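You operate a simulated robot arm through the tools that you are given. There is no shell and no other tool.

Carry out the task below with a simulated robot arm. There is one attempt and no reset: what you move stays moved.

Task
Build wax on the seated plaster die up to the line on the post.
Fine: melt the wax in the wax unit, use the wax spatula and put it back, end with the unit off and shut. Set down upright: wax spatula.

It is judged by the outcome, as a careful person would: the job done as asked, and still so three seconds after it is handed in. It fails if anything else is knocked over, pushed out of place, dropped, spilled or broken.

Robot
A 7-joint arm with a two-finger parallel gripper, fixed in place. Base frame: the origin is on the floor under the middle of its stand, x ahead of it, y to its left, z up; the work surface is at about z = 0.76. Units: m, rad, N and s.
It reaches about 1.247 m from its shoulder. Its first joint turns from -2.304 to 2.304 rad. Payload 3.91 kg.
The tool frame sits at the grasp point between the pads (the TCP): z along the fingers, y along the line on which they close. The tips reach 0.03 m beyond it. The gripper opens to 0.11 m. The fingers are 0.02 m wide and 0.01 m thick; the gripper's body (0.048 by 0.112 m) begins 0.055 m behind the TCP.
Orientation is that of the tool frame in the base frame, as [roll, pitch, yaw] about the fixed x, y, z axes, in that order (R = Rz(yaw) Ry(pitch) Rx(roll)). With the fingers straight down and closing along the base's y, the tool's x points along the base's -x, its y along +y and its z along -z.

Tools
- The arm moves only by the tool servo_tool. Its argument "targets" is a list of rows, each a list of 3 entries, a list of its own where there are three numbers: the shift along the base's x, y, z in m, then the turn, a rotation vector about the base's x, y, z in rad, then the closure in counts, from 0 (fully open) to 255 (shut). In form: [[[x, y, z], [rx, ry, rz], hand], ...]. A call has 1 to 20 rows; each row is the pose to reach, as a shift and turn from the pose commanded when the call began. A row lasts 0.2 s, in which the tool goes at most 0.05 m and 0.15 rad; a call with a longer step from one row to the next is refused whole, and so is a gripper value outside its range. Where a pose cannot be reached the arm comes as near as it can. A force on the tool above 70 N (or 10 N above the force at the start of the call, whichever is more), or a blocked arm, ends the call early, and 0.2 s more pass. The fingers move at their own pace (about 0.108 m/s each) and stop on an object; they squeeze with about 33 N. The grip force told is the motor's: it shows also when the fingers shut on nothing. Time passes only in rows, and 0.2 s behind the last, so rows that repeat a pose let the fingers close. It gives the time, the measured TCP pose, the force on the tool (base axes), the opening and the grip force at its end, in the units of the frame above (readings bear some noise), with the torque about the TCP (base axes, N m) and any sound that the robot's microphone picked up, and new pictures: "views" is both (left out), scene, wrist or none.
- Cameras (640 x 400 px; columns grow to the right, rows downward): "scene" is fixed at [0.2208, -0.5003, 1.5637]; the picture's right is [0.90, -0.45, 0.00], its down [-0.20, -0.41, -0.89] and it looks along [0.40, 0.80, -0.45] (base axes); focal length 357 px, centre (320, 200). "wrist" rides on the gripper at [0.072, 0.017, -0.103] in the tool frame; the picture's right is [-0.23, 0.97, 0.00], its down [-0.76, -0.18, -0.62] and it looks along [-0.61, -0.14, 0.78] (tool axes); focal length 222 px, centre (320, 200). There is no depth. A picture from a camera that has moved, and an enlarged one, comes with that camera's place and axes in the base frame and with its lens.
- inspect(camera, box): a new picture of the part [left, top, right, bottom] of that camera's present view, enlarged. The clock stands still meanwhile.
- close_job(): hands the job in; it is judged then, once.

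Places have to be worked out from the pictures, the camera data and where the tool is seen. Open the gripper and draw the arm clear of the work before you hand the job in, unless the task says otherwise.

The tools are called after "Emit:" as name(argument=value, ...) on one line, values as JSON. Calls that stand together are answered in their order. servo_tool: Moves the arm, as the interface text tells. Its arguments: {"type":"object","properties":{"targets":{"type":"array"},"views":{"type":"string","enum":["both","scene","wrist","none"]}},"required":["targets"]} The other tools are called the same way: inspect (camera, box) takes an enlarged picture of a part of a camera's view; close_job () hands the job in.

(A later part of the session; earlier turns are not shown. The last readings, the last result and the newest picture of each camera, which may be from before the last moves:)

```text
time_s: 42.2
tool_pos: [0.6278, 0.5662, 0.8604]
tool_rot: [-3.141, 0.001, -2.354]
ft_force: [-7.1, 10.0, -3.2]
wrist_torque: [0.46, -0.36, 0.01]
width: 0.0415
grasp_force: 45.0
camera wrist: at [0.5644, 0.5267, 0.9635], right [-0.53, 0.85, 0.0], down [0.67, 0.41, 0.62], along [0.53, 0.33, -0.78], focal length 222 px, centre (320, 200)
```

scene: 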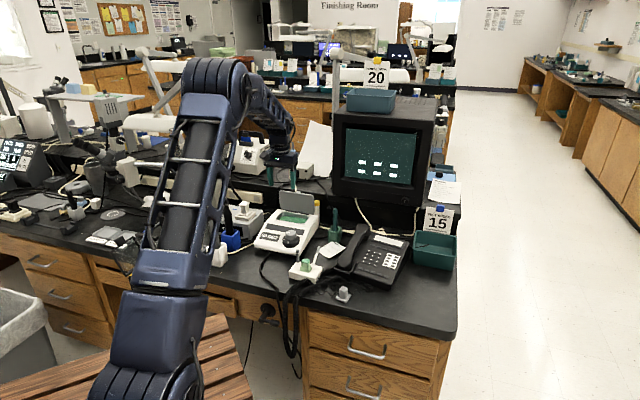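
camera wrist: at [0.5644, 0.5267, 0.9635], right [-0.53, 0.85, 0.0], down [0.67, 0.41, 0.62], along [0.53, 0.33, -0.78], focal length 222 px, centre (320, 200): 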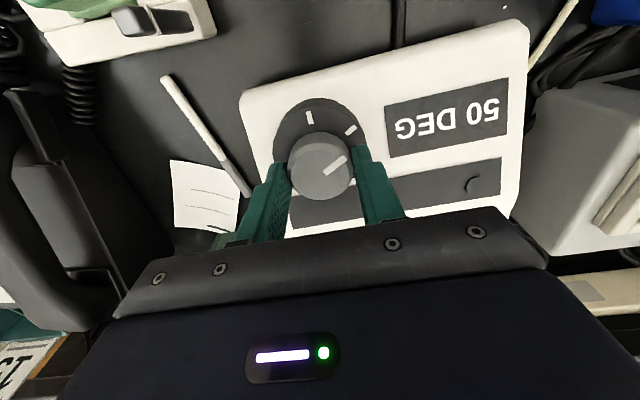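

Gripped the dial again; turning 60° clockwise to the third tick.

Emit:
servo_tool(targets=[[[-0.0007, 0.0007, 0], [0, 0, -0.13], 200], [[-0.0007, 0.0007, 0], [0, 0, -0.26], 200], [[-0.0007, 0.0007, 0], [0, 0, -0.39], 200], [[-0.0007, 0.0007, 0], [0, 0, -0.52], 200], [[-0.0007, 0.0007, 0], [0, 0, -0.65], 200], [[-0.0007, 0.0007, 0], [0, 0, -0.78], 200], [[-0.0007, 0.0007, 0], [0, 0, -0.91], 200], [[-0.0007, 0.0007, 0], [0, 0, -1.04], 200], [[-0.0007, 0.0007, 0], [0, 0, -1.047], 200]], views="wrist")

Emit:
inspect(camera="wrist", box=[240, 60, 440, 220])

```text
time_s: 44.2
tool_pos: [0.6279, 0.5652, 0.8603]
tool_rot: [3.139, 0.002, 2.876]
ft_force: [-11.6, -6.1, 24.8]
wrist_torque: [-0.73, 0.42, 0.41]
width: 0.0415
grasp_force: 45.2
camera wrist: at [0.5622, 0.601, 0.9633], right [0.47, 0.88, 0.0], down [0.69, -0.37, 0.62], along [0.55, -0.29, -0.78], focal length 222 px, centre (320, 200)
```

wrist: 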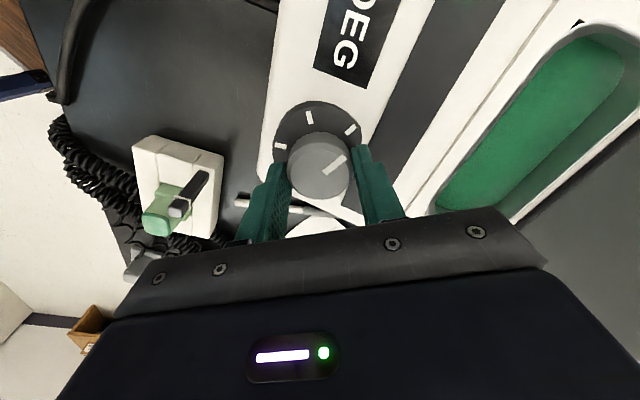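

```text
2.50 times, centred on (340, 140) of wrist
camera zoom: at [0.5622, 0.601, 0.9633], right [0.47, 0.88, 0.0], down [0.69, -0.37, 0.62], along [0.55, -0.29, -0.78], focal length 555 px, centre (270, 350)
```

zoom: 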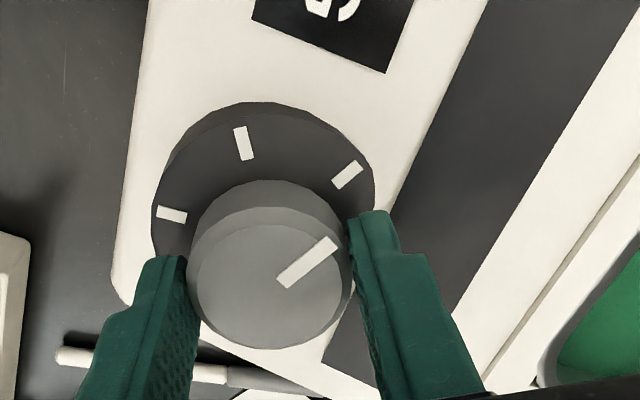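

The pointer points at the third tick. I open partially, rise, and check the display.

Emit:
servo_tool(targets=[[[0, 0, 0.002], [0, 0, 0], 140], [[0, 0, 0.004], [0, 0, 0], 140], [[0, 0, 0.03], [0, 0, 0], 140], [[0, 0, 0.07], [0, 0, 0], 110], [[-0.02, 0, 0.11], [0, 0, 0], 80], [[-0.04, 0, 0.14], [0, 0, 0], 50]], views="both")

Emit:
inspect(camera="scene", box=[250, 180, 330, 250])

Emit:
inspect(camera="wrist", box=[280, 0, 520, 200])

```text
time_s: 45.6
tool_pos: [0.589, 0.5675, 0.9988]
tool_rot: [-3.14, -0.001, 2.878]
ft_force: [-0.3, -0.3, -1.3]
wrist_torque: [-0.02, 0.02, 0.01]
width: 0.0882
grasp_force: 0.0
camera wrist: at [0.5233, 0.6021, 1.1028], right [0.47, 0.88, 0.0], down [0.69, -0.37, 0.62], along [0.55, -0.3, -0.78], focal length 222 px, centre (320, 200)
```

scene: 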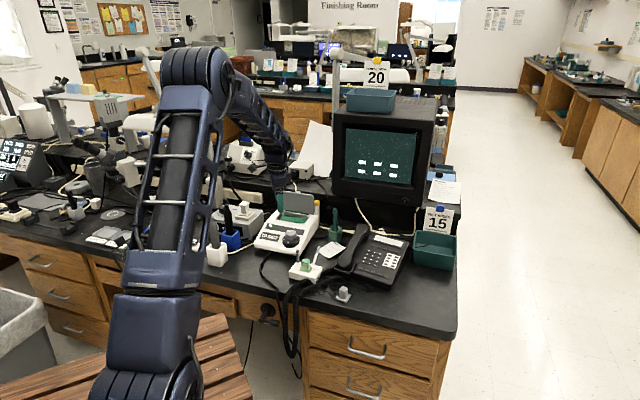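
wrist: 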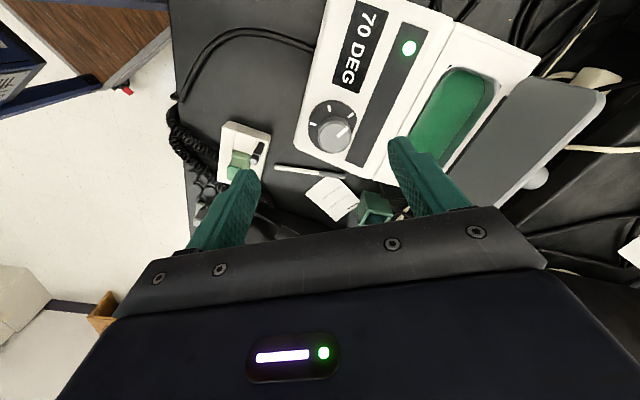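

```text
5.71 times, centred on (290, 215) of scene
camera zoom: at [0.2208, -0.5003, 1.5637], right [0.9, -0.45, 0.0], down [-0.2, -0.41, -0.89], along [0.4, 0.8, -0.45], focal length 2038 px, centre (491, 114)
```

zoom: 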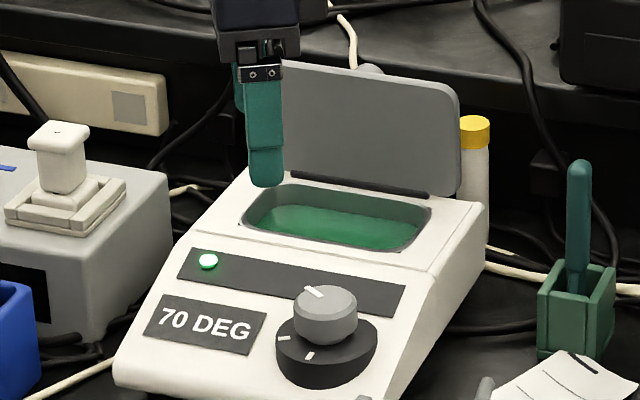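

```text
2.00 times, centred on (400, 100) of wrist
camera zoom: at [0.5233, 0.6021, 1.1028], right [0.47, 0.88, 0.0], down [0.69, -0.37, 0.62], along [0.55, -0.3, -0.78], focal length 444 px, centre (160, 400)
```

zoom: 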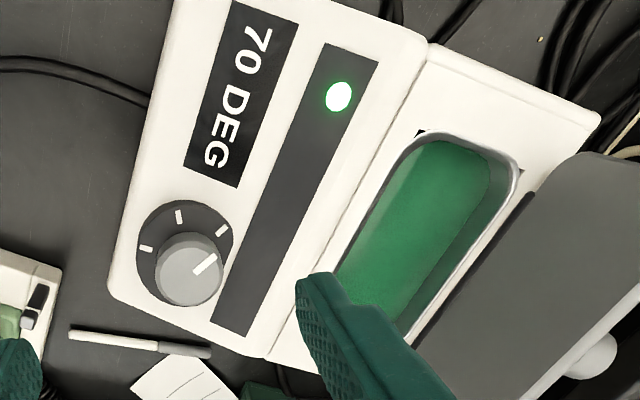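

The display reads 70 DEG, the lamp is green and the wax is smooth and liquid. Now I move over toward the teal spatula and holder to measure them.

Emit:
servo_tool(targets=[[[0.03, -0.01, 0.02], [0, 0, 0.12], 0], [[0.06, -0.02, 0.04], [0, 0, 0.24], 0], [[0.09, -0.03, 0.05], [0, 0, 0.36], 0], [[0.12, -0.04, 0.05], [0, 0, 0.48], 0], [[0.15, -0.05, 0.05], [0, 0, 0.61], 0], [[0.15, -0.05, 0.05], [0, 0, 0.61], 0]], views="both")

Emit:
inspect(camera="wrist", box=[220, 60, 420, 220])

```text
time_s: 47.0
tool_pos: [0.7364, 0.5161, 1.0511]
tool_rot: [3.139, 0.0, -2.793]
ft_force: [-0.5, 0.7, 0.3]
wrist_torque: [-0.01, -0.01, -0.03]
width: 0.1098
grasp_force: 0.1
camera wrist: at [0.6627, 0.5076, 1.1545], right [-0.12, 0.99, 0.0], down [0.78, 0.09, 0.62], along [0.62, 0.07, -0.78], focal length 222 px, centre (320, 200)
```

scene: 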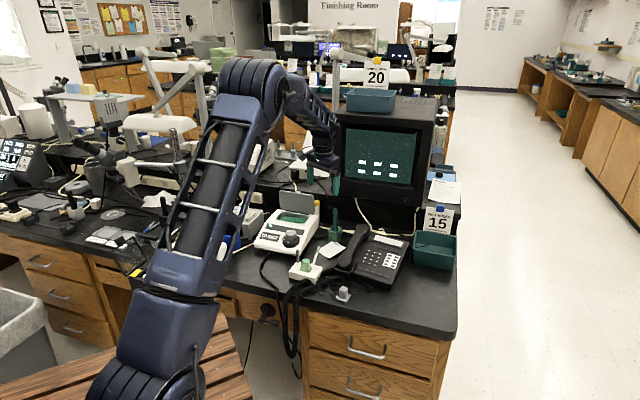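
wrist: 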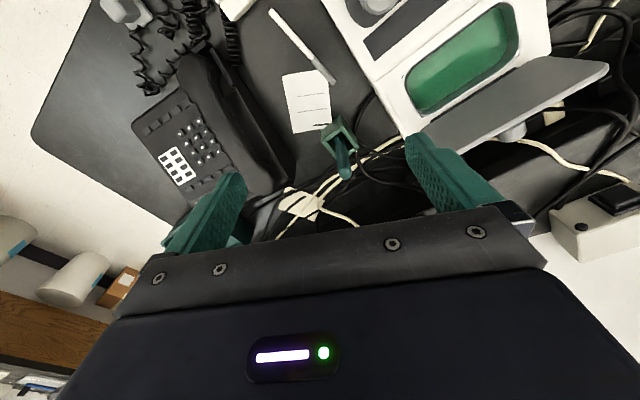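

```text
2.50 times, centred on (320, 140) of wrist
camera zoom: at [0.6627, 0.5076, 1.1545], right [-0.12, 0.99, 0.0], down [0.78, 0.09, 0.62], along [0.62, 0.07, -0.78], focal length 555 px, centre (320, 350)
```

zoom: 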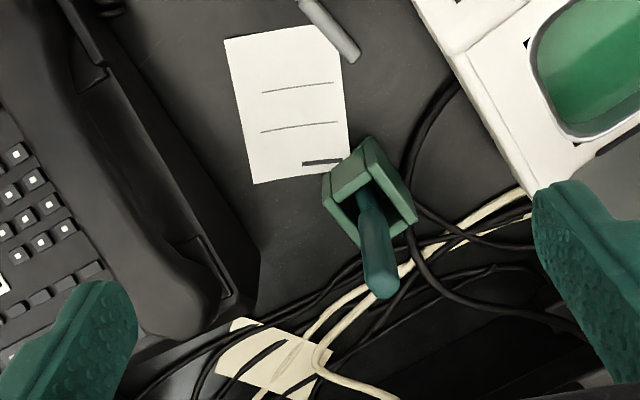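

The spatula handle stands nearly vertical at about (0.820, 0.562) with its top at z≈0.903. I move above it with the closing direction across the unit and check alignment.

Emit:
servo_tool(targets=[[[0.02, 0.012, 0.0], [0, 0, 0.11], 0], [[0.042, 0.023, 0.0], [0, 0, 0.22], 0], [[0.063, 0.035, -0.01], [0, 0, 0.33], 0], [[0.0836, 0.0459, -0.03], [0, 0, 0.436], 0], [[0.0836, 0.0459, -0.04], [0, 0, 0.436], 0], [[0.0836, 0.0459, -0.04], [0, 0, 0.436], 0]], views="both")

Emit:
inspect(camera="wrist", box=[260, 60, 400, 200])

```text
time_s: 48.4
tool_pos: [0.8211, 0.5614, 1.0093]
tool_rot: [-3.141, -0.002, -2.358]
ft_force: [-0.7, -0.2, -0.3]
wrist_torque: [0.02, -0.02, 0.04]
width: 0.1099
grasp_force: 0.1
camera wrist: at [0.7584, 0.5226, 1.1116], right [-0.53, 0.85, 0.0], down [0.67, 0.41, 0.62], along [0.53, 0.33, -0.78], focal length 222 px, centre (320, 200)
```

scene: 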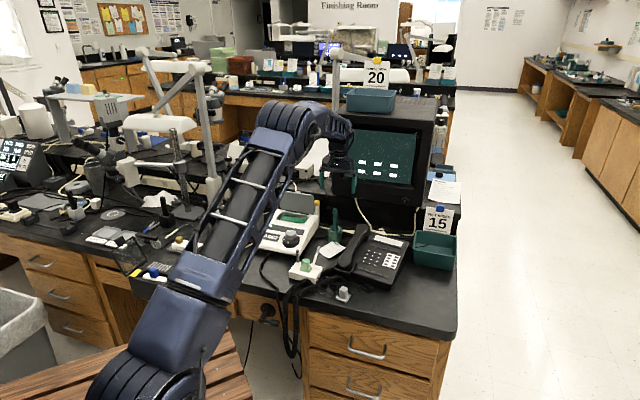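
wrist: 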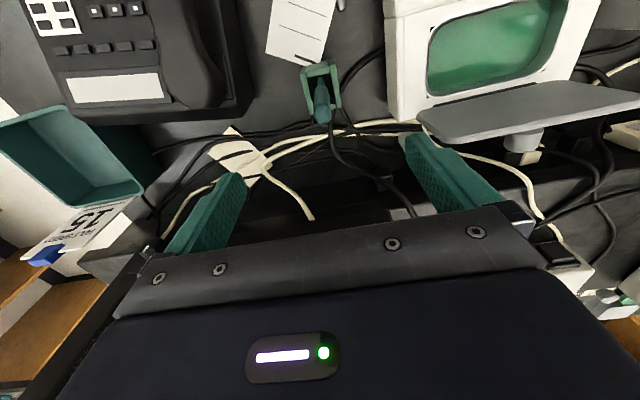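

```text
2.86 times, centred on (330, 130) of wrist
camera zoom: at [0.7584, 0.5226, 1.1116], right [-0.53, 0.85, 0.0], down [0.67, 0.41, 0.62], along [0.53, 0.33, -0.78], focal length 635 px, centre (291, 400)
```

zoom: 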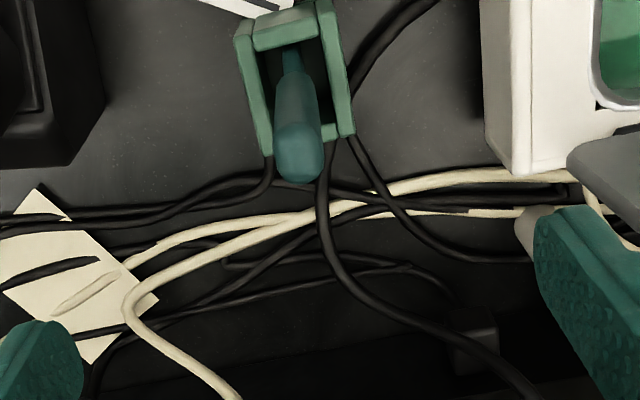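

Re-triangulating with this view puts the handle top nearer (0.811, 0.558, 0.907). I shift there, descend partway and re-check.

Emit:
servo_tool(targets=[[[-0.0105, -0.004, -0.01], [0, 0, 0], 0], [[-0.0105, -0.004, -0.035], [0, 0, 0], 0], [[-0.0105, -0.004, -0.05], [0, 0, 0], 0], [[-0.0105, -0.004, -0.05], [0, 0, 0], 0]], views="both")

Emit:
inspect(camera="wrist", box=[250, 70, 390, 210])

Emit:
inspect(camera="scene", box=[300, 160, 370, 250])

```text
time_s: 49.4
tool_pos: [0.811, 0.5578, 0.9575]
tool_rot: [3.141, -0.001, -2.356]
ft_force: [0.1, -0.6, -0.4]
wrist_torque: [0.01, -0.02, 0.0]
width: 0.1101
grasp_force: 0.1
camera wrist: at [0.7472, 0.5179, 1.0617], right [-0.53, 0.85, 0.0], down [0.67, 0.41, 0.62], along [0.53, 0.33, -0.78], focal length 222 px, centre (320, 200)
```

scene: 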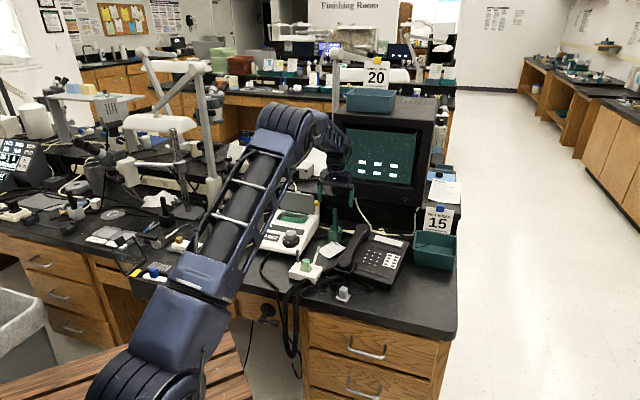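
wrist: 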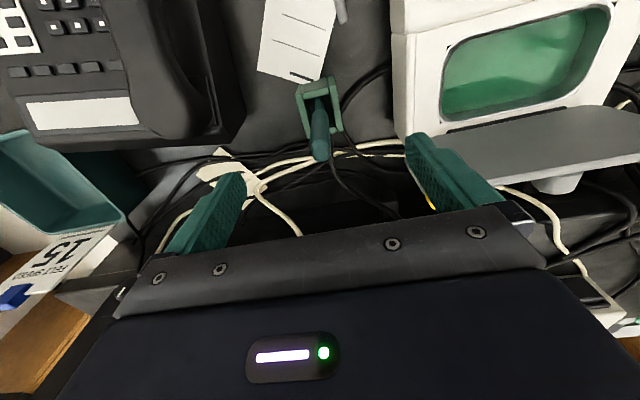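

```text
2.86 times, centred on (320, 140) of wrist
camera zoom: at [0.7472, 0.5179, 1.0617], right [-0.53, 0.85, 0.0], down [0.67, 0.41, 0.62], along [0.53, 0.33, -0.78], focal length 635 px, centre (320, 371)
```

zoom: 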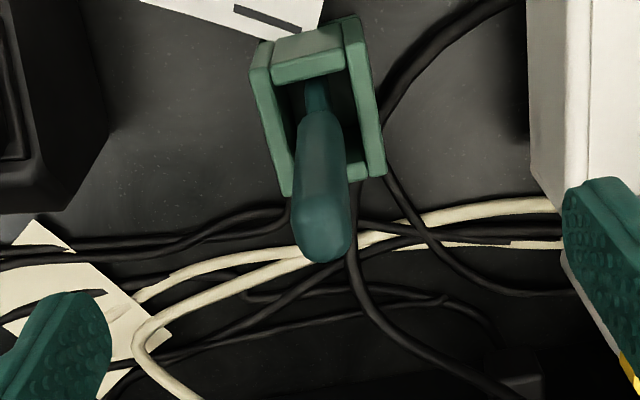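

```text
4.44 times, centred on (335, 205) of scene
camera zoom: at [0.2208, -0.5003, 1.5637], right [0.9, -0.45, 0.0], down [-0.2, -0.41, -0.89], along [0.4, 0.8, -0.45], focal length 1585 px, centre (253, 178)
```

zoom: 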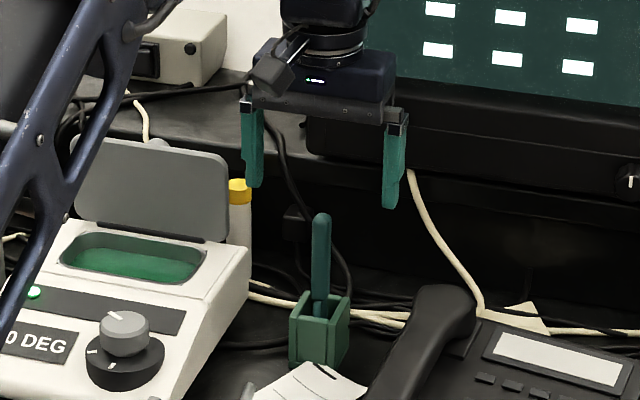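

The handle is within ~3 mm of the tool axis and vertical. I descend to z≈0.888 and close on it.

Emit:
servo_tool(targets=[[[0.001, 0.0015, -0.03], [0, 0, 0], 0], [[0.001, 0.0015, -0.055], [0, 0, 0], 0], [[0.001, 0.0015, -0.069], [0, 0, 0], 0], [[0.001, 0.0015, -0.069], [0, 0, 0], 255], [[0.001, 0.0015, -0.069], [0, 0, 0], 255], [[0.001, 0.0015, -0.069], [0, 0, 0], 255], [[0.001, 0.0015, -0.069], [0, 0, 0], 255]], views="both")

Emit:
inspect(camera="wrist", box=[250, 70, 390, 210])

Emit:
inspect(camera="scene", box=[300, 160, 370, 250])

```text
time_s: 51.0
tool_pos: [0.8127, 0.5589, 0.8897]
tool_rot: [3.139, -0.002, -2.358]
ft_force: [-0.4, 0.2, 0.6]
wrist_torque: [-0.02, 0.01, -0.01]
width: 0.0151
grasp_force: 33.2
camera wrist: at [0.7488, 0.52, 0.9926], right [-0.53, 0.85, 0.0], down [0.67, 0.41, 0.62], along [0.53, 0.33, -0.78], focal length 222 px, centre (320, 200)
```

scene: 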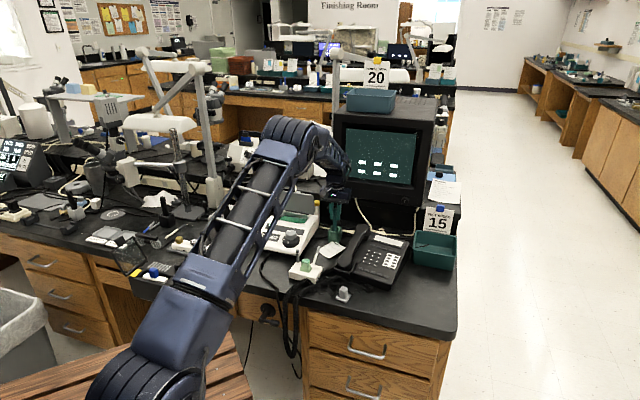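
wrist: 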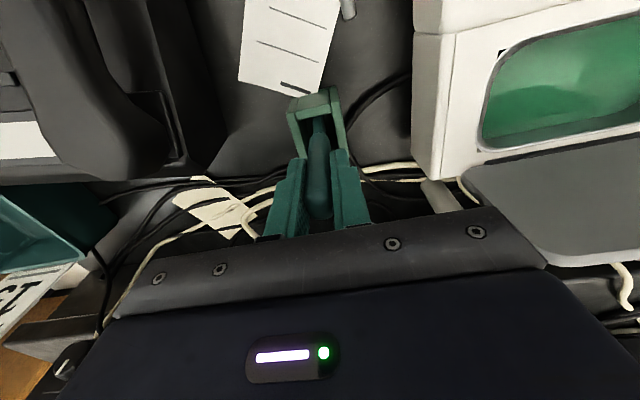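

```text
2.86 times, centred on (320, 140) of wrist
camera zoom: at [0.7488, 0.52, 0.9926], right [-0.53, 0.85, 0.0], down [0.67, 0.41, 0.62], along [0.53, 0.33, -0.78], focal length 635 px, centre (320, 371)
```

zoom: 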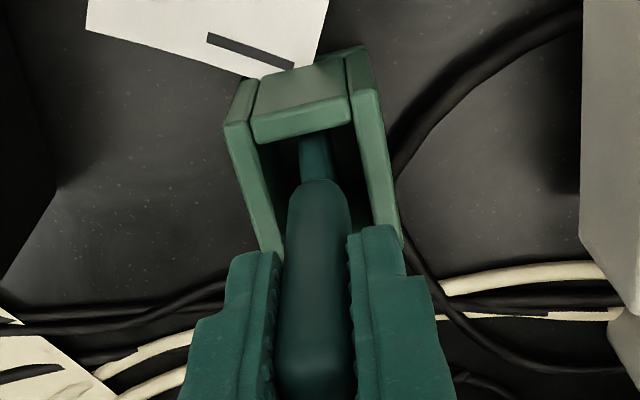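

```text
4.44 times, centred on (335, 205) of scene
camera zoom: at [0.2208, -0.5003, 1.5637], right [0.9, -0.45, 0.0], down [-0.2, -0.41, -0.89], along [0.4, 0.8, -0.45], focal length 1585 px, centre (253, 178)
```

zoom: 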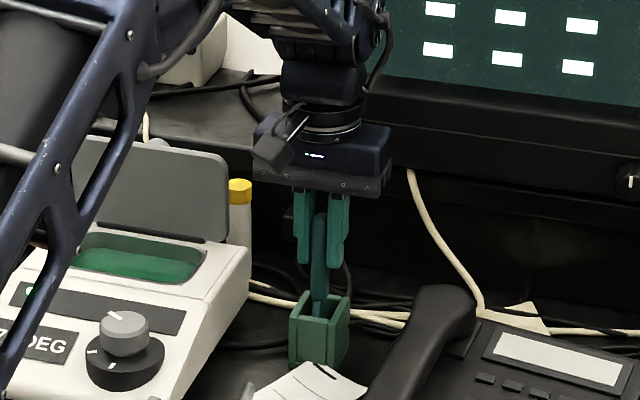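

The spatula is gripped (15 mm). I lift it straight up 12 cm out of the holder and look at its blade.

Emit:
servo_tool(targets=[[[0, 0, 0.02], [0, 0, 0], 255], [[0, 0, 0.045], [0, 0, 0], 255], [[0, 0, 0.07], [0, 0, 0], 255], [[0, 0, 0.095], [0, 0, 0], 255], [[0, 0, 0.12], [0, 0, 0], 255], [[0, 0, 0.12], [0, 0, 0], 255]], views="both")

Emit:
inspect(camera="wrist", box=[250, 50, 390, 190])

Emit:
inspect(camera="scene", box=[300, 160, 370, 250])

```text
time_s: 52.4
tool_pos: [0.8127, 0.5571, 1.0112]
tool_rot: [-3.141, -0.001, -2.357]
ft_force: [-0.9, -0.2, -0.1]
wrist_torque: [-0.02, 0.03, -0.02]
width: 0.0154
grasp_force: 33.2
camera wrist: at [0.7488, 0.5187, 1.1144], right [-0.53, 0.85, 0.0], down [0.67, 0.41, 0.62], along [0.53, 0.33, -0.78], focal length 222 px, centre (320, 200)
```

scene: 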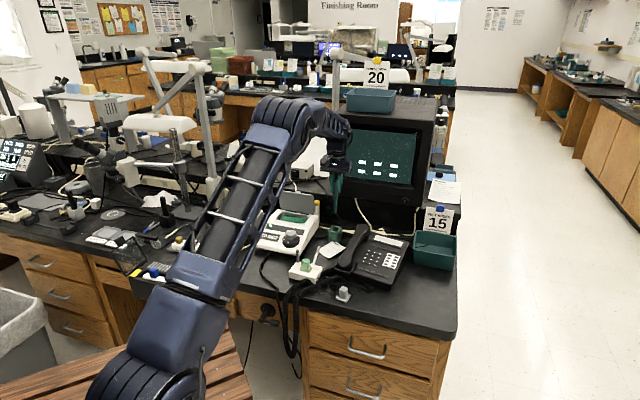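
wrist: 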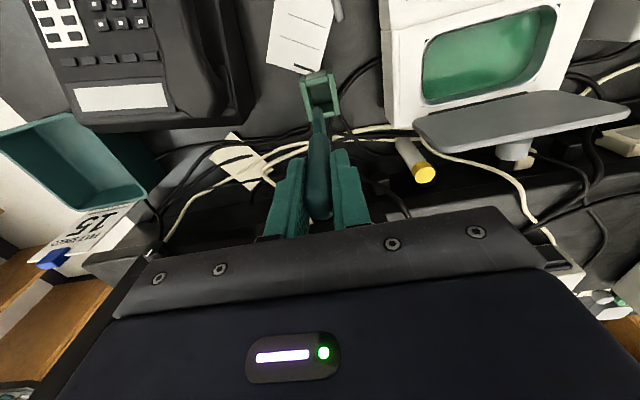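

```text
2.86 times, centred on (320, 120) of wrist
camera zoom: at [0.7488, 0.5187, 1.1144], right [-0.53, 0.85, 0.0], down [0.67, 0.41, 0.62], along [0.53, 0.33, -0.78], focal length 635 px, centre (320, 429)
```

zoom: 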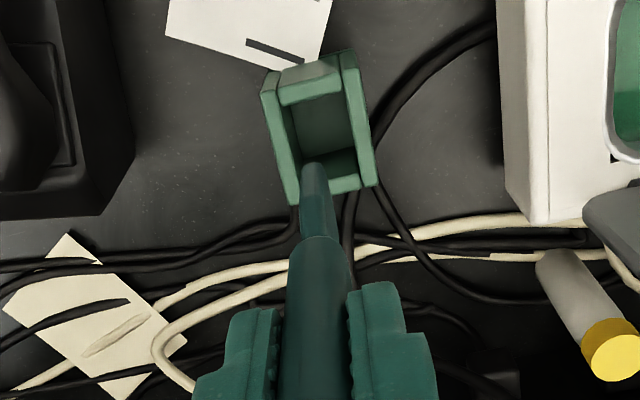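

```text
4.44 times, centred on (335, 205) of scene
camera zoom: at [0.2208, -0.5003, 1.5637], right [0.9, -0.45, 0.0], down [-0.2, -0.41, -0.89], along [0.4, 0.8, -0.45], focal length 1585 px, centre (253, 178)
```

zoom: 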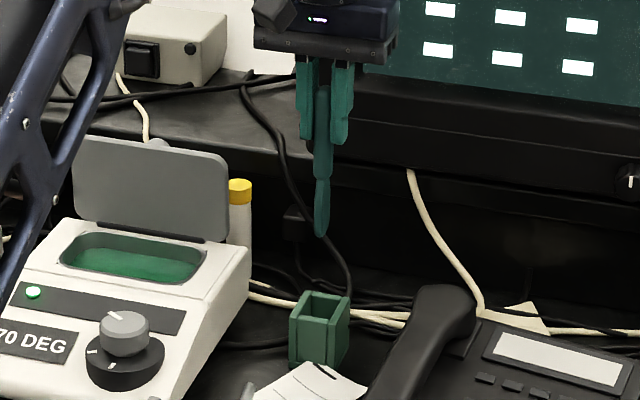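

The spatula is free; its tip is about 0.125 m below the TCP. Before dipping I carry it high over the die stand to study the die top and the line on the post.

Emit:
servo_tool(targets=[[[-0.03, -0.02, 0.02], [0, 0, 0], 255], [[-0.065, -0.05, 0.04], [0, 0, 0], 255], [[-0.1, -0.08, 0.045], [0, 0, 0], 255], [[-0.135, -0.11, 0.045], [0, 0, 0], 255], [[-0.17, -0.14, 0.045], [0, 0, 0], 255], [[-0.195, -0.15, 0.045], [0, 0, 0], 255], [[-0.195, -0.15, 0.045], [0, 0, 0], 255]], views="both")

Emit:
inspect(camera="wrist", box=[240, 30, 400, 170])

Emit:
inspect(camera="scene", box=[280, 235, 340, 285])

```text
refused: row 2 steps farther than a row can; nothing moved
```

```text
2.86 times, centred on (320, 100) of wrist
camera zoom: at [0.7488, 0.5187, 1.1144], right [-0.53, 0.85, 0.0], down [0.67, 0.41, 0.62], along [0.53, 0.33, -0.78], focal length 635 px, centre (320, 486)
```

zoom: 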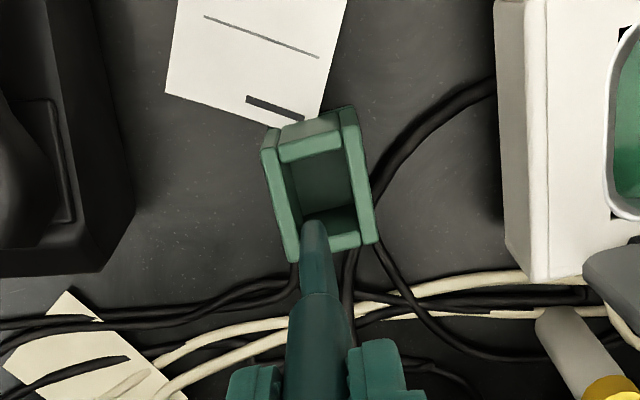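

```text
8.00 times, centred on (310, 260) of scene
camera zoom: at [0.2208, -0.5003, 1.5637], right [0.9, -0.45, 0.0], down [-0.2, -0.41, -0.89], along [0.4, 0.8, -0.45], focal length 2854 px, centre (400, -280)
```

zoom: 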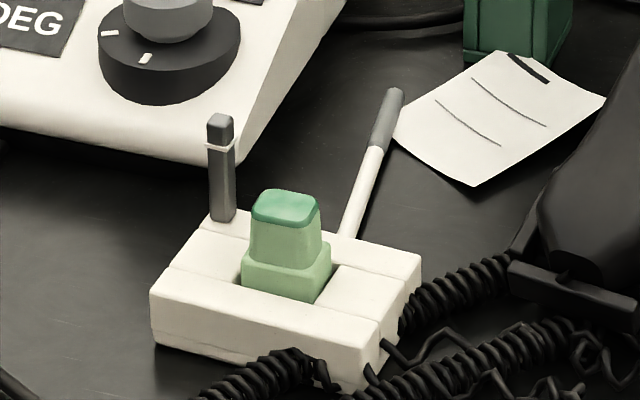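

The step was too long. I repeat with shorter rows.

Emit:
servo_tool(targets=[[[-0.03, -0.022, 0.012], [0, 0, 0], 255], [[-0.06, -0.045, 0.024], [0, 0, 0], 255], [[-0.09, -0.068, 0.036], [0, 0, 0], 255], [[-0.12, -0.091, 0.045], [0, 0, 0], 255], [[-0.15, -0.115, 0.045], [0, 0, 0], 255], [[-0.18, -0.138, 0.045], [0, 0, 0], 255], [[-0.195, -0.15, 0.045], [0, 0, 0], 255], [[-0.195, -0.15, 0.045], [0, 0, 0], 255]], views="both")

Emit:
inspect(camera="wrist", box=[240, 30, 400, 170])

Emit:
inspect(camera="scene", box=[280, 195, 340, 285])

```text
time_s: 54.2
tool_pos: [0.617, 0.4067, 1.0561]
tool_rot: [3.141, -0.002, -2.356]
ft_force: [0.0, -0.3, -0.8]
wrist_torque: [0.0, 0.04, 0.01]
width: 0.0153
grasp_force: 33.5
camera wrist: at [0.5528, 0.3681, 1.1594], right [-0.53, 0.85, 0.0], down [0.67, 0.41, 0.62], along [0.53, 0.33, -0.78], focal length 222 px, centre (320, 200)
```

scene: 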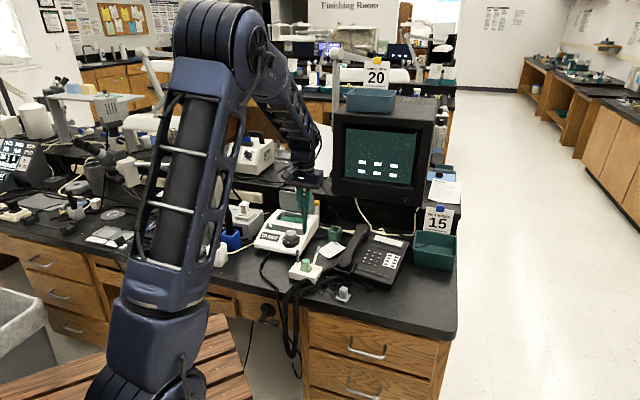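
wrist: 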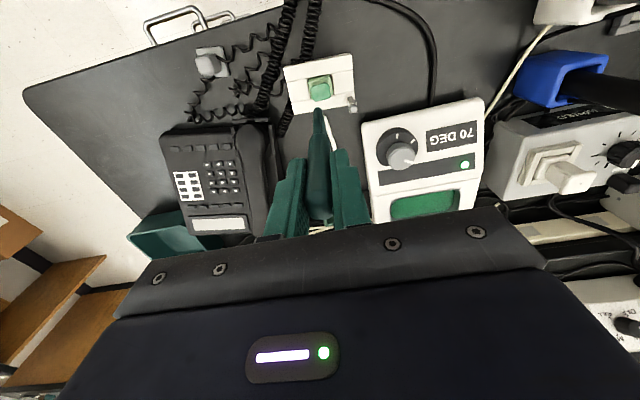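

```text
2.86 times, centred on (320, 100) of wrist
camera zoom: at [0.5528, 0.3681, 1.1594], right [-0.53, 0.85, 0.0], down [0.67, 0.41, 0.62], along [0.53, 0.33, -0.78], focal length 635 px, centre (320, 486)
```

zoom: 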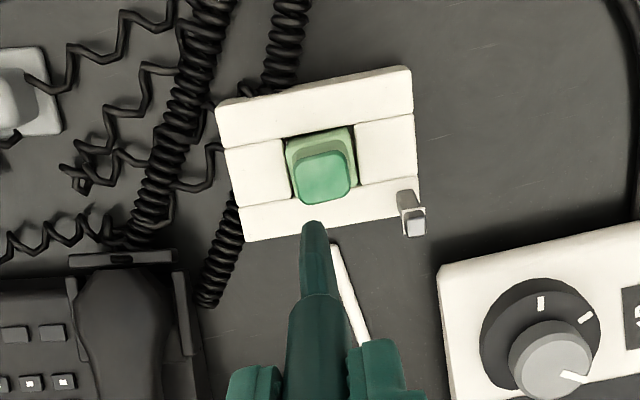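

```text
4.44 times, centred on (310, 240) of scene
camera zoom: at [0.2208, -0.5003, 1.5637], right [0.9, -0.45, 0.0], down [-0.2, -0.41, -0.89], along [0.4, 0.8, -0.45], focal length 1585 px, centre (364, 22)
```

zoom: 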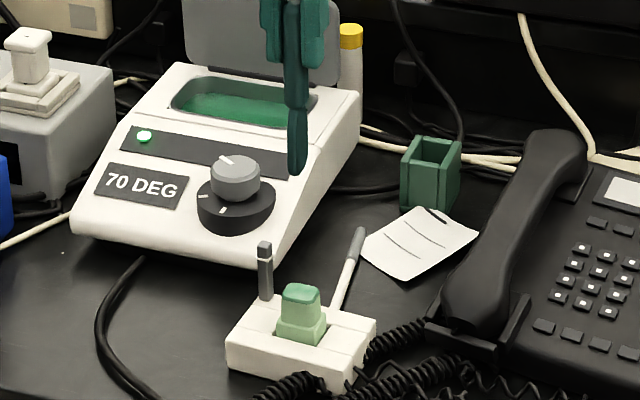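

The die cap and post line are visible; the spatula tip leans about 6–8 mm toward the front of the TCP axis. Next I carry the spatula to the wax pan (center about (0.68, 0.68)) and lower the blade toward the wax.

Emit:
servo_tool(targets=[[[0.01, 0.04, 0.0], [0, 0, 0], 255], [[0.02, 0.08, 0.0], [0, 0, 0], 255], [[0.03, 0.12, 0.0], [0, 0, 0], 255], [[0.04, 0.16, -0.01], [0, 0, 0], 255], [[0.05, 0.2, -0.02], [0, 0, 0], 255], [[0.058, 0.24, -0.03], [0, 0, 0], 255], [[0.063, 0.274, -0.05], [0, 0, 0], 255], [[0.063, 0.274, -0.05], [0, 0, 0], 255]], views="both")

Emit:
inspect(camera="wrist", box=[240, 50, 400, 190])

Emit:
inspect(camera="scene", box=[260, 170, 330, 250])

```text
time_s: 56.0
tool_pos: [0.6794, 0.6839, 1.0051]
tool_rot: [-3.142, -0.001, -2.358]
ft_force: [0.8, 0.1, -0.3]
wrist_torque: [0.01, 0.01, 0.04]
width: 0.0153
grasp_force: 33.0
camera wrist: at [0.6157, 0.6438, 1.1085], right [-0.53, 0.85, 0.0], down [0.67, 0.41, 0.62], along [0.53, 0.33, -0.78], focal length 222 px, centre (320, 200)
```

scene: 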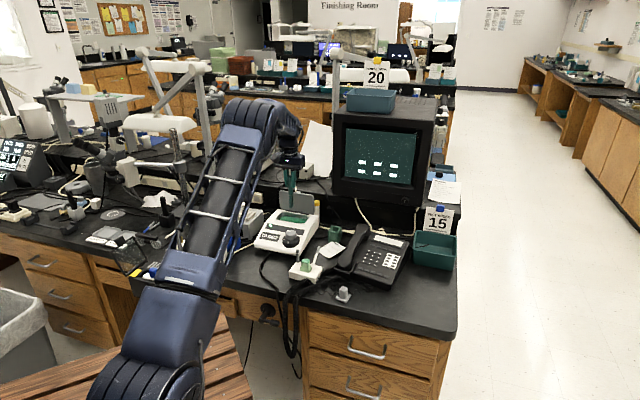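
wrist: 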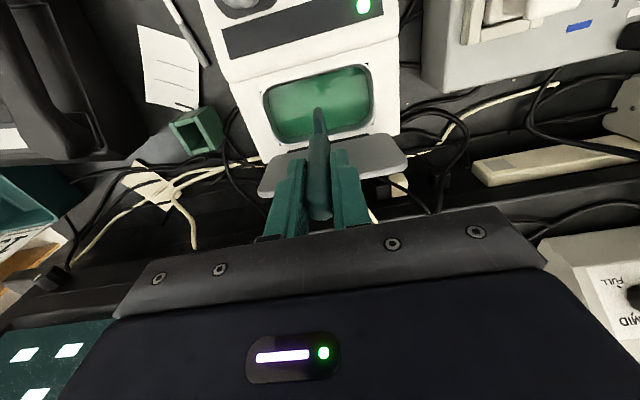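

```text
2.86 times, centred on (320, 120) of wrist
camera zoom: at [0.6157, 0.6438, 1.1085], right [-0.53, 0.85, 0.0], down [0.67, 0.41, 0.62], along [0.53, 0.33, -0.78], focal length 635 px, centre (320, 429)
```

zoom: 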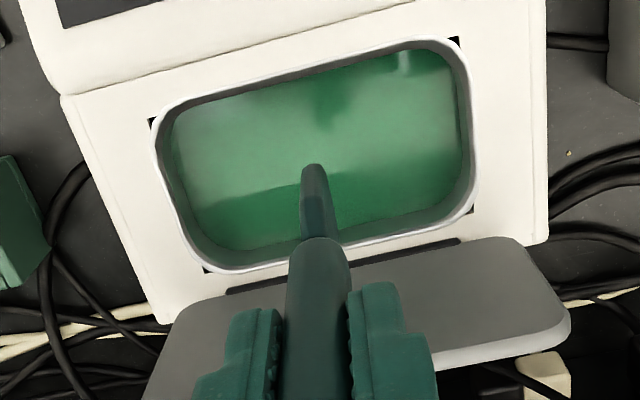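

```text
5.00 times, centred on (295, 210) of scene
camera zoom: at [0.2208, -0.5003, 1.5637], right [0.9, -0.45, 0.0], down [-0.2, -0.41, -0.89], along [0.4, 0.8, -0.45], focal length 1784 px, centre (445, 150)
```

zoom: 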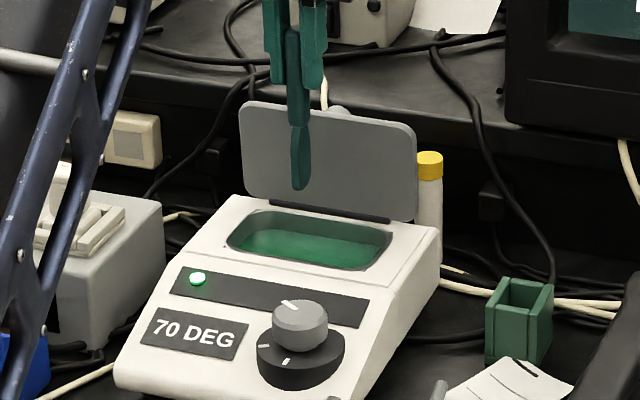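

The blade is above the liquid wax. I lower it gently so the tip goes in about 1 cm.

Emit:
servo_tool(targets=[[[0, 0, -0.025], [0, 0, 0], 255], [[0, 0, -0.05], [0, 0, 0], 255], [[0, 0, -0.062], [0, 0, 0], 255], [[0, 0, -0.07], [0, 0, 0], 255], [[0, 0, -0.07], [0, 0, 0], 255]], views="both")

Emit:
inspect(camera="wrist", box=[240, 50, 400, 190])

Emit:
inspect(camera="scene", box=[260, 170, 330, 250])

```text
time_s: 57.2
tool_pos: [0.6818, 0.6845, 0.9354]
tool_rot: [-3.14, -0.001, -2.358]
ft_force: [-0.5, 0.7, -0.2]
wrist_torque: [0.01, -0.04, 0.01]
width: 0.0151
grasp_force: 33.2
camera wrist: at [0.6171, 0.6447, 1.0387], right [-0.53, 0.85, 0.0], down [0.67, 0.41, 0.62], along [0.53, 0.33, -0.78], focal length 222 px, centre (320, 200)
```

scene: 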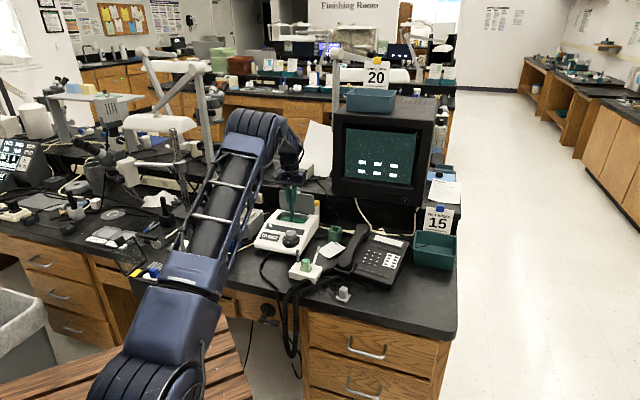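
wrist: 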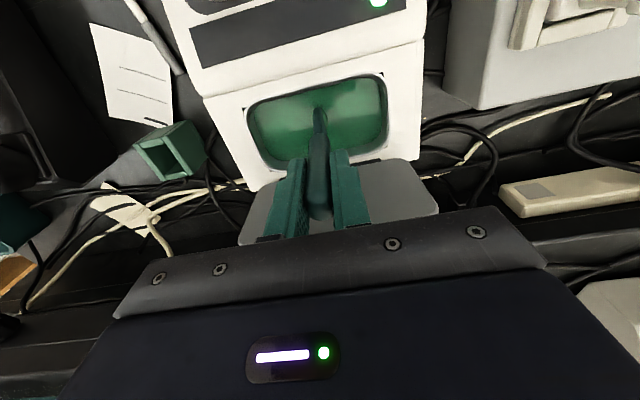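

```text
2.86 times, centred on (320, 120) of wrist
camera zoom: at [0.6171, 0.6447, 1.0387], right [-0.53, 0.85, 0.0], down [0.67, 0.41, 0.62], along [0.53, 0.33, -0.78], focal length 635 px, centre (320, 429)
```

zoom: 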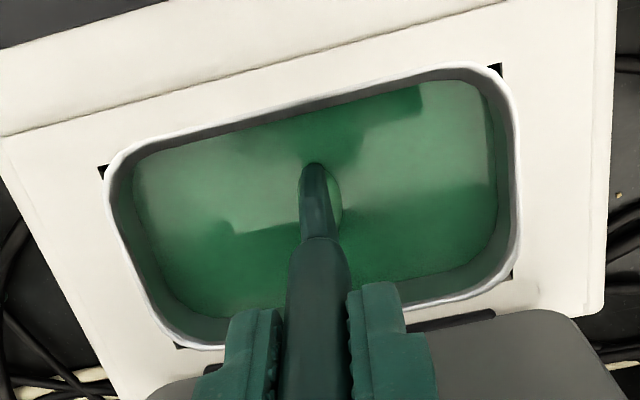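

```text
5.00 times, centred on (295, 210) of scene
camera zoom: at [0.2208, -0.5003, 1.5637], right [0.9, -0.45, 0.0], down [-0.2, -0.41, -0.89], along [0.4, 0.8, -0.45], focal length 1784 px, centre (445, 150)
```

zoom: 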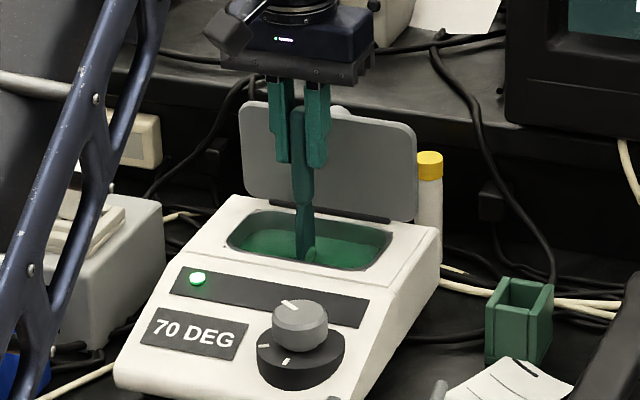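

A pale green bead appears next to the blade. I raise the spatula and look whether it carries wax.

Emit:
servo_tool(targets=[[[0, 0, 0.02], [0, 0, 0], 255], [[0, 0, 0.05], [0, 0, 0], 255], [[0, 0, 0.075], [0, 0, 0], 255], [[0, 0, 0.075], [0, 0, 0], 255]], views="both")

Emit:
inspect(camera="wrist", box=[270, 70, 370, 170])

Emit:
inspect(camera="scene", box=[270, 170, 330, 230])

```text
time_s: 58.2
tool_pos: [0.6811, 0.6835, 1.0088]
tool_rot: [-3.141, -0.003, -2.358]
ft_force: [0.4, 0.8, -0.6]
wrist_torque: [0.02, -0.01, -0.01]
width: 0.015
grasp_force: 32.7
camera wrist: at [0.6183, 0.6436, 1.113], right [-0.53, 0.85, 0.0], down [0.67, 0.41, 0.62], along [0.53, 0.33, -0.78], focal length 222 px, centre (320, 200)
```

scene: 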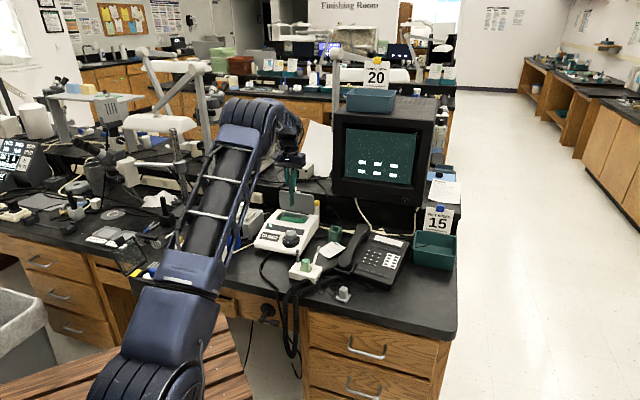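
wrist: 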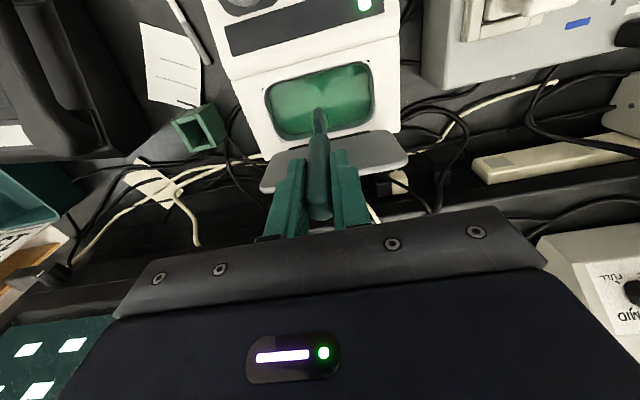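

```text
4.00 times, centred on (320, 120) of wrist
camera zoom: at [0.6183, 0.6436, 1.113], right [-0.53, 0.85, 0.0], down [0.67, 0.41, 0.62], along [0.53, 0.33, -0.78], focal length 888 px, centre (320, 520)
```

zoom: 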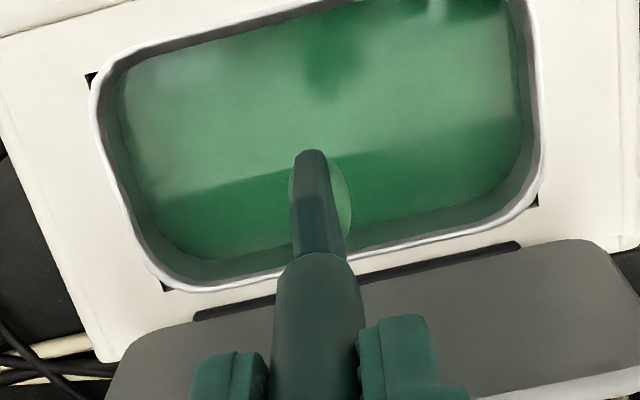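

```text
6.67 times, centred on (300, 200) of scene
camera zoom: at [0.2208, -0.5003, 1.5637], right [0.9, -0.45, 0.0], down [-0.2, -0.41, -0.89], along [0.4, 0.8, -0.45], focal length 2378 px, centre (453, 200)
```

zoom: 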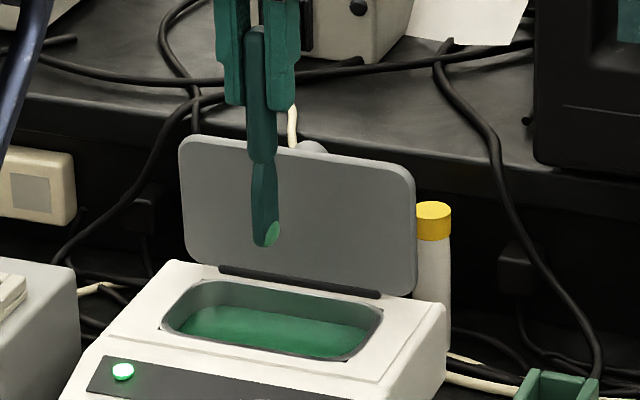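

A light-green wax bead is on the blade tip. I carry it to the die and stop a couple of centimetres above it to check alignment.

Emit:
servo_tool(targets=[[[-0.008, -0.035, 0.02], [0, 0, 0], 255], [[-0.016, -0.075, 0.03], [0, 0, 0], 255], [[-0.025, -0.115, 0.03], [0, 0, 0], 255], [[-0.034, -0.155, 0.03], [0, 0, 0], 255], [[-0.043, -0.195, 0.02], [0, 0, 0], 255], [[-0.052, -0.235, 0.0], [0, 0, 0], 255], [[-0.0596, -0.269, -0.02], [0, 0, 0], 255], [[-0.0596, -0.269, -0.035], [0, 0, 0], 255], [[-0.0596, -0.269, -0.035], [0, 0, 0], 255]], views="both")

Emit:
inspect(camera="wrist", box=[260, 50, 380, 150])

Emit:
inspect(camera="scene", box=[280, 230, 340, 290])

```text
time_s: 60.2
tool_pos: [0.6203, 0.4143, 0.9757]
tool_rot: [3.141, 0.0, -2.358]
ft_force: [0.1, -0.3, -0.3]
wrist_torque: [0.0, -0.03, -0.02]
width: 0.0153
grasp_force: 32.8
camera wrist: at [0.5569, 0.3749, 1.0795], right [-0.53, 0.85, 0.0], down [0.67, 0.41, 0.62], along [0.53, 0.33, -0.78], focal length 222 px, centre (320, 200)
```

scene: 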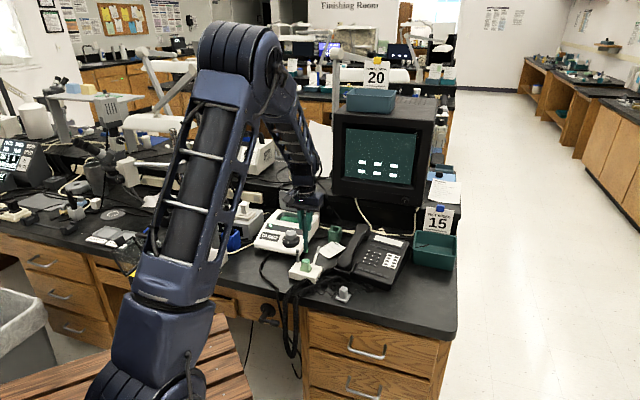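
wrist: 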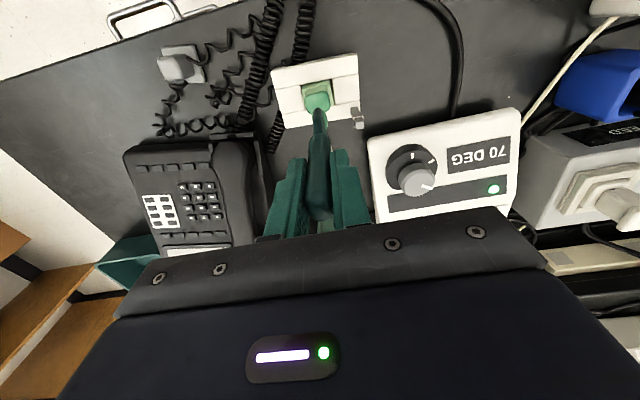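

```text
4.00 times, centred on (320, 100) of wrist
camera zoom: at [0.5569, 0.3749, 1.0795], right [-0.53, 0.85, 0.0], down [0.67, 0.41, 0.62], along [0.53, 0.33, -0.78], focal length 888 px, centre (320, 600)
```

zoom: 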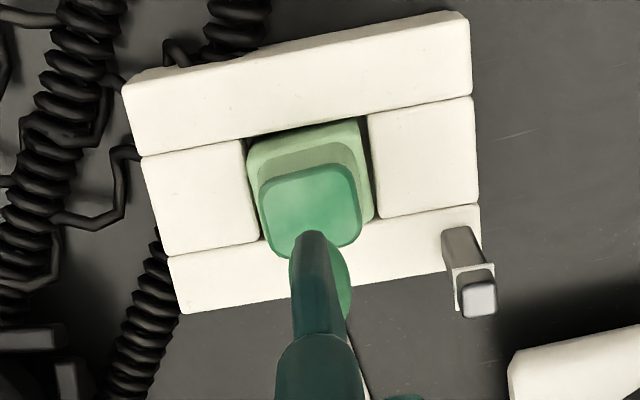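

```text
6.67 times, centred on (310, 260) of scene
camera zoom: at [0.2208, -0.5003, 1.5637], right [0.9, -0.45, 0.0], down [-0.2, -0.41, -0.89], along [0.4, 0.8, -0.45], focal length 2378 px, centre (387, -200)
```

zoom: 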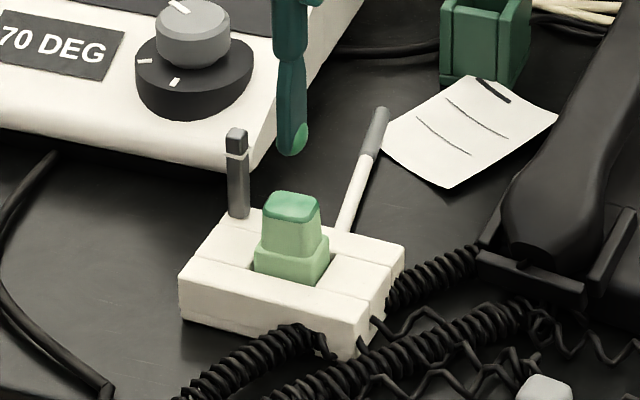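

The tip is right above the centre of the die's top. I lower in small steps toward contact, watching force.

Emit:
servo_tool(targets=[[[0, 0, -0.008], [0, 0, 0], 255], [[0, 0, -0.016], [0, 0, 0], 255], [[0, 0, -0.02], [0, 0, 0], 255], [[0, 0, -0.023], [0, 0, 0], 255]], views="both")

Emit:
inspect(camera="wrist", box=[260, 60, 380, 160])

Emit:
inspect(camera="scene", box=[280, 230, 340, 290])

```text
time_s: 61.2
tool_pos: [0.6197, 0.4137, 0.9527]
tool_rot: [-3.141, 0.001, -2.357]
ft_force: [-0.8, 0.4, -0.7]
wrist_torque: [0.01, -0.03, 0.0]
width: 0.015
grasp_force: 33.0
camera wrist: at [0.5568, 0.3751, 1.0561], right [-0.53, 0.85, 0.0], down [0.67, 0.41, 0.62], along [0.53, 0.33, -0.78], focal length 222 px, centre (320, 200)
```

scene: 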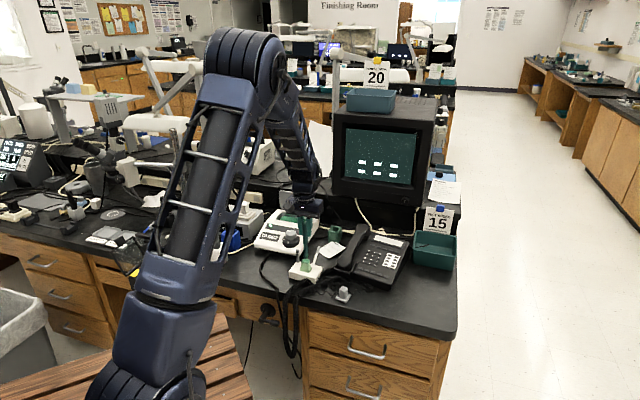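
wrist: 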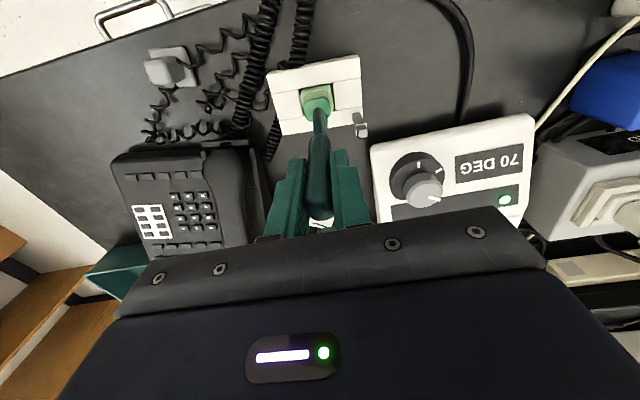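

```text
4.00 times, centred on (320, 110) of wrist
camera zoom: at [0.5568, 0.3751, 1.0561], right [-0.53, 0.85, 0.0], down [0.67, 0.41, 0.62], along [0.53, 0.33, -0.78], focal length 888 px, centre (320, 560)
```

zoom: 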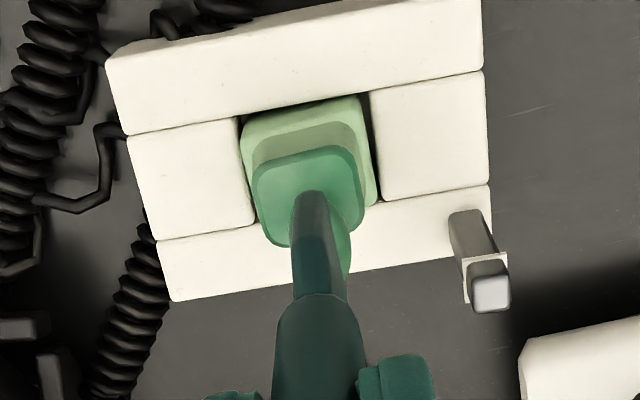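

```text
6.67 times, centred on (310, 260) of scene
camera zoom: at [0.2208, -0.5003, 1.5637], right [0.9, -0.45, 0.0], down [-0.2, -0.41, -0.89], along [0.4, 0.8, -0.45], focal length 2378 px, centre (387, -200)
```

zoom: 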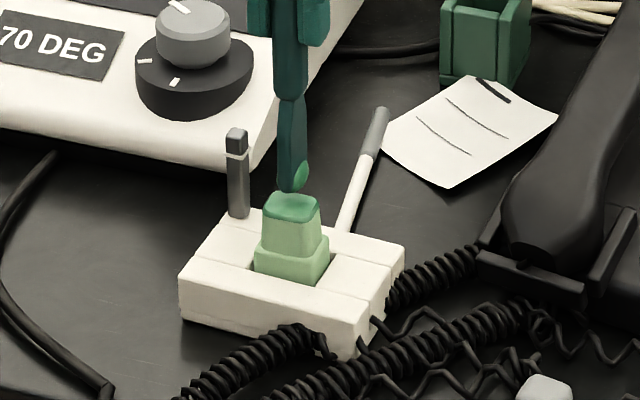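

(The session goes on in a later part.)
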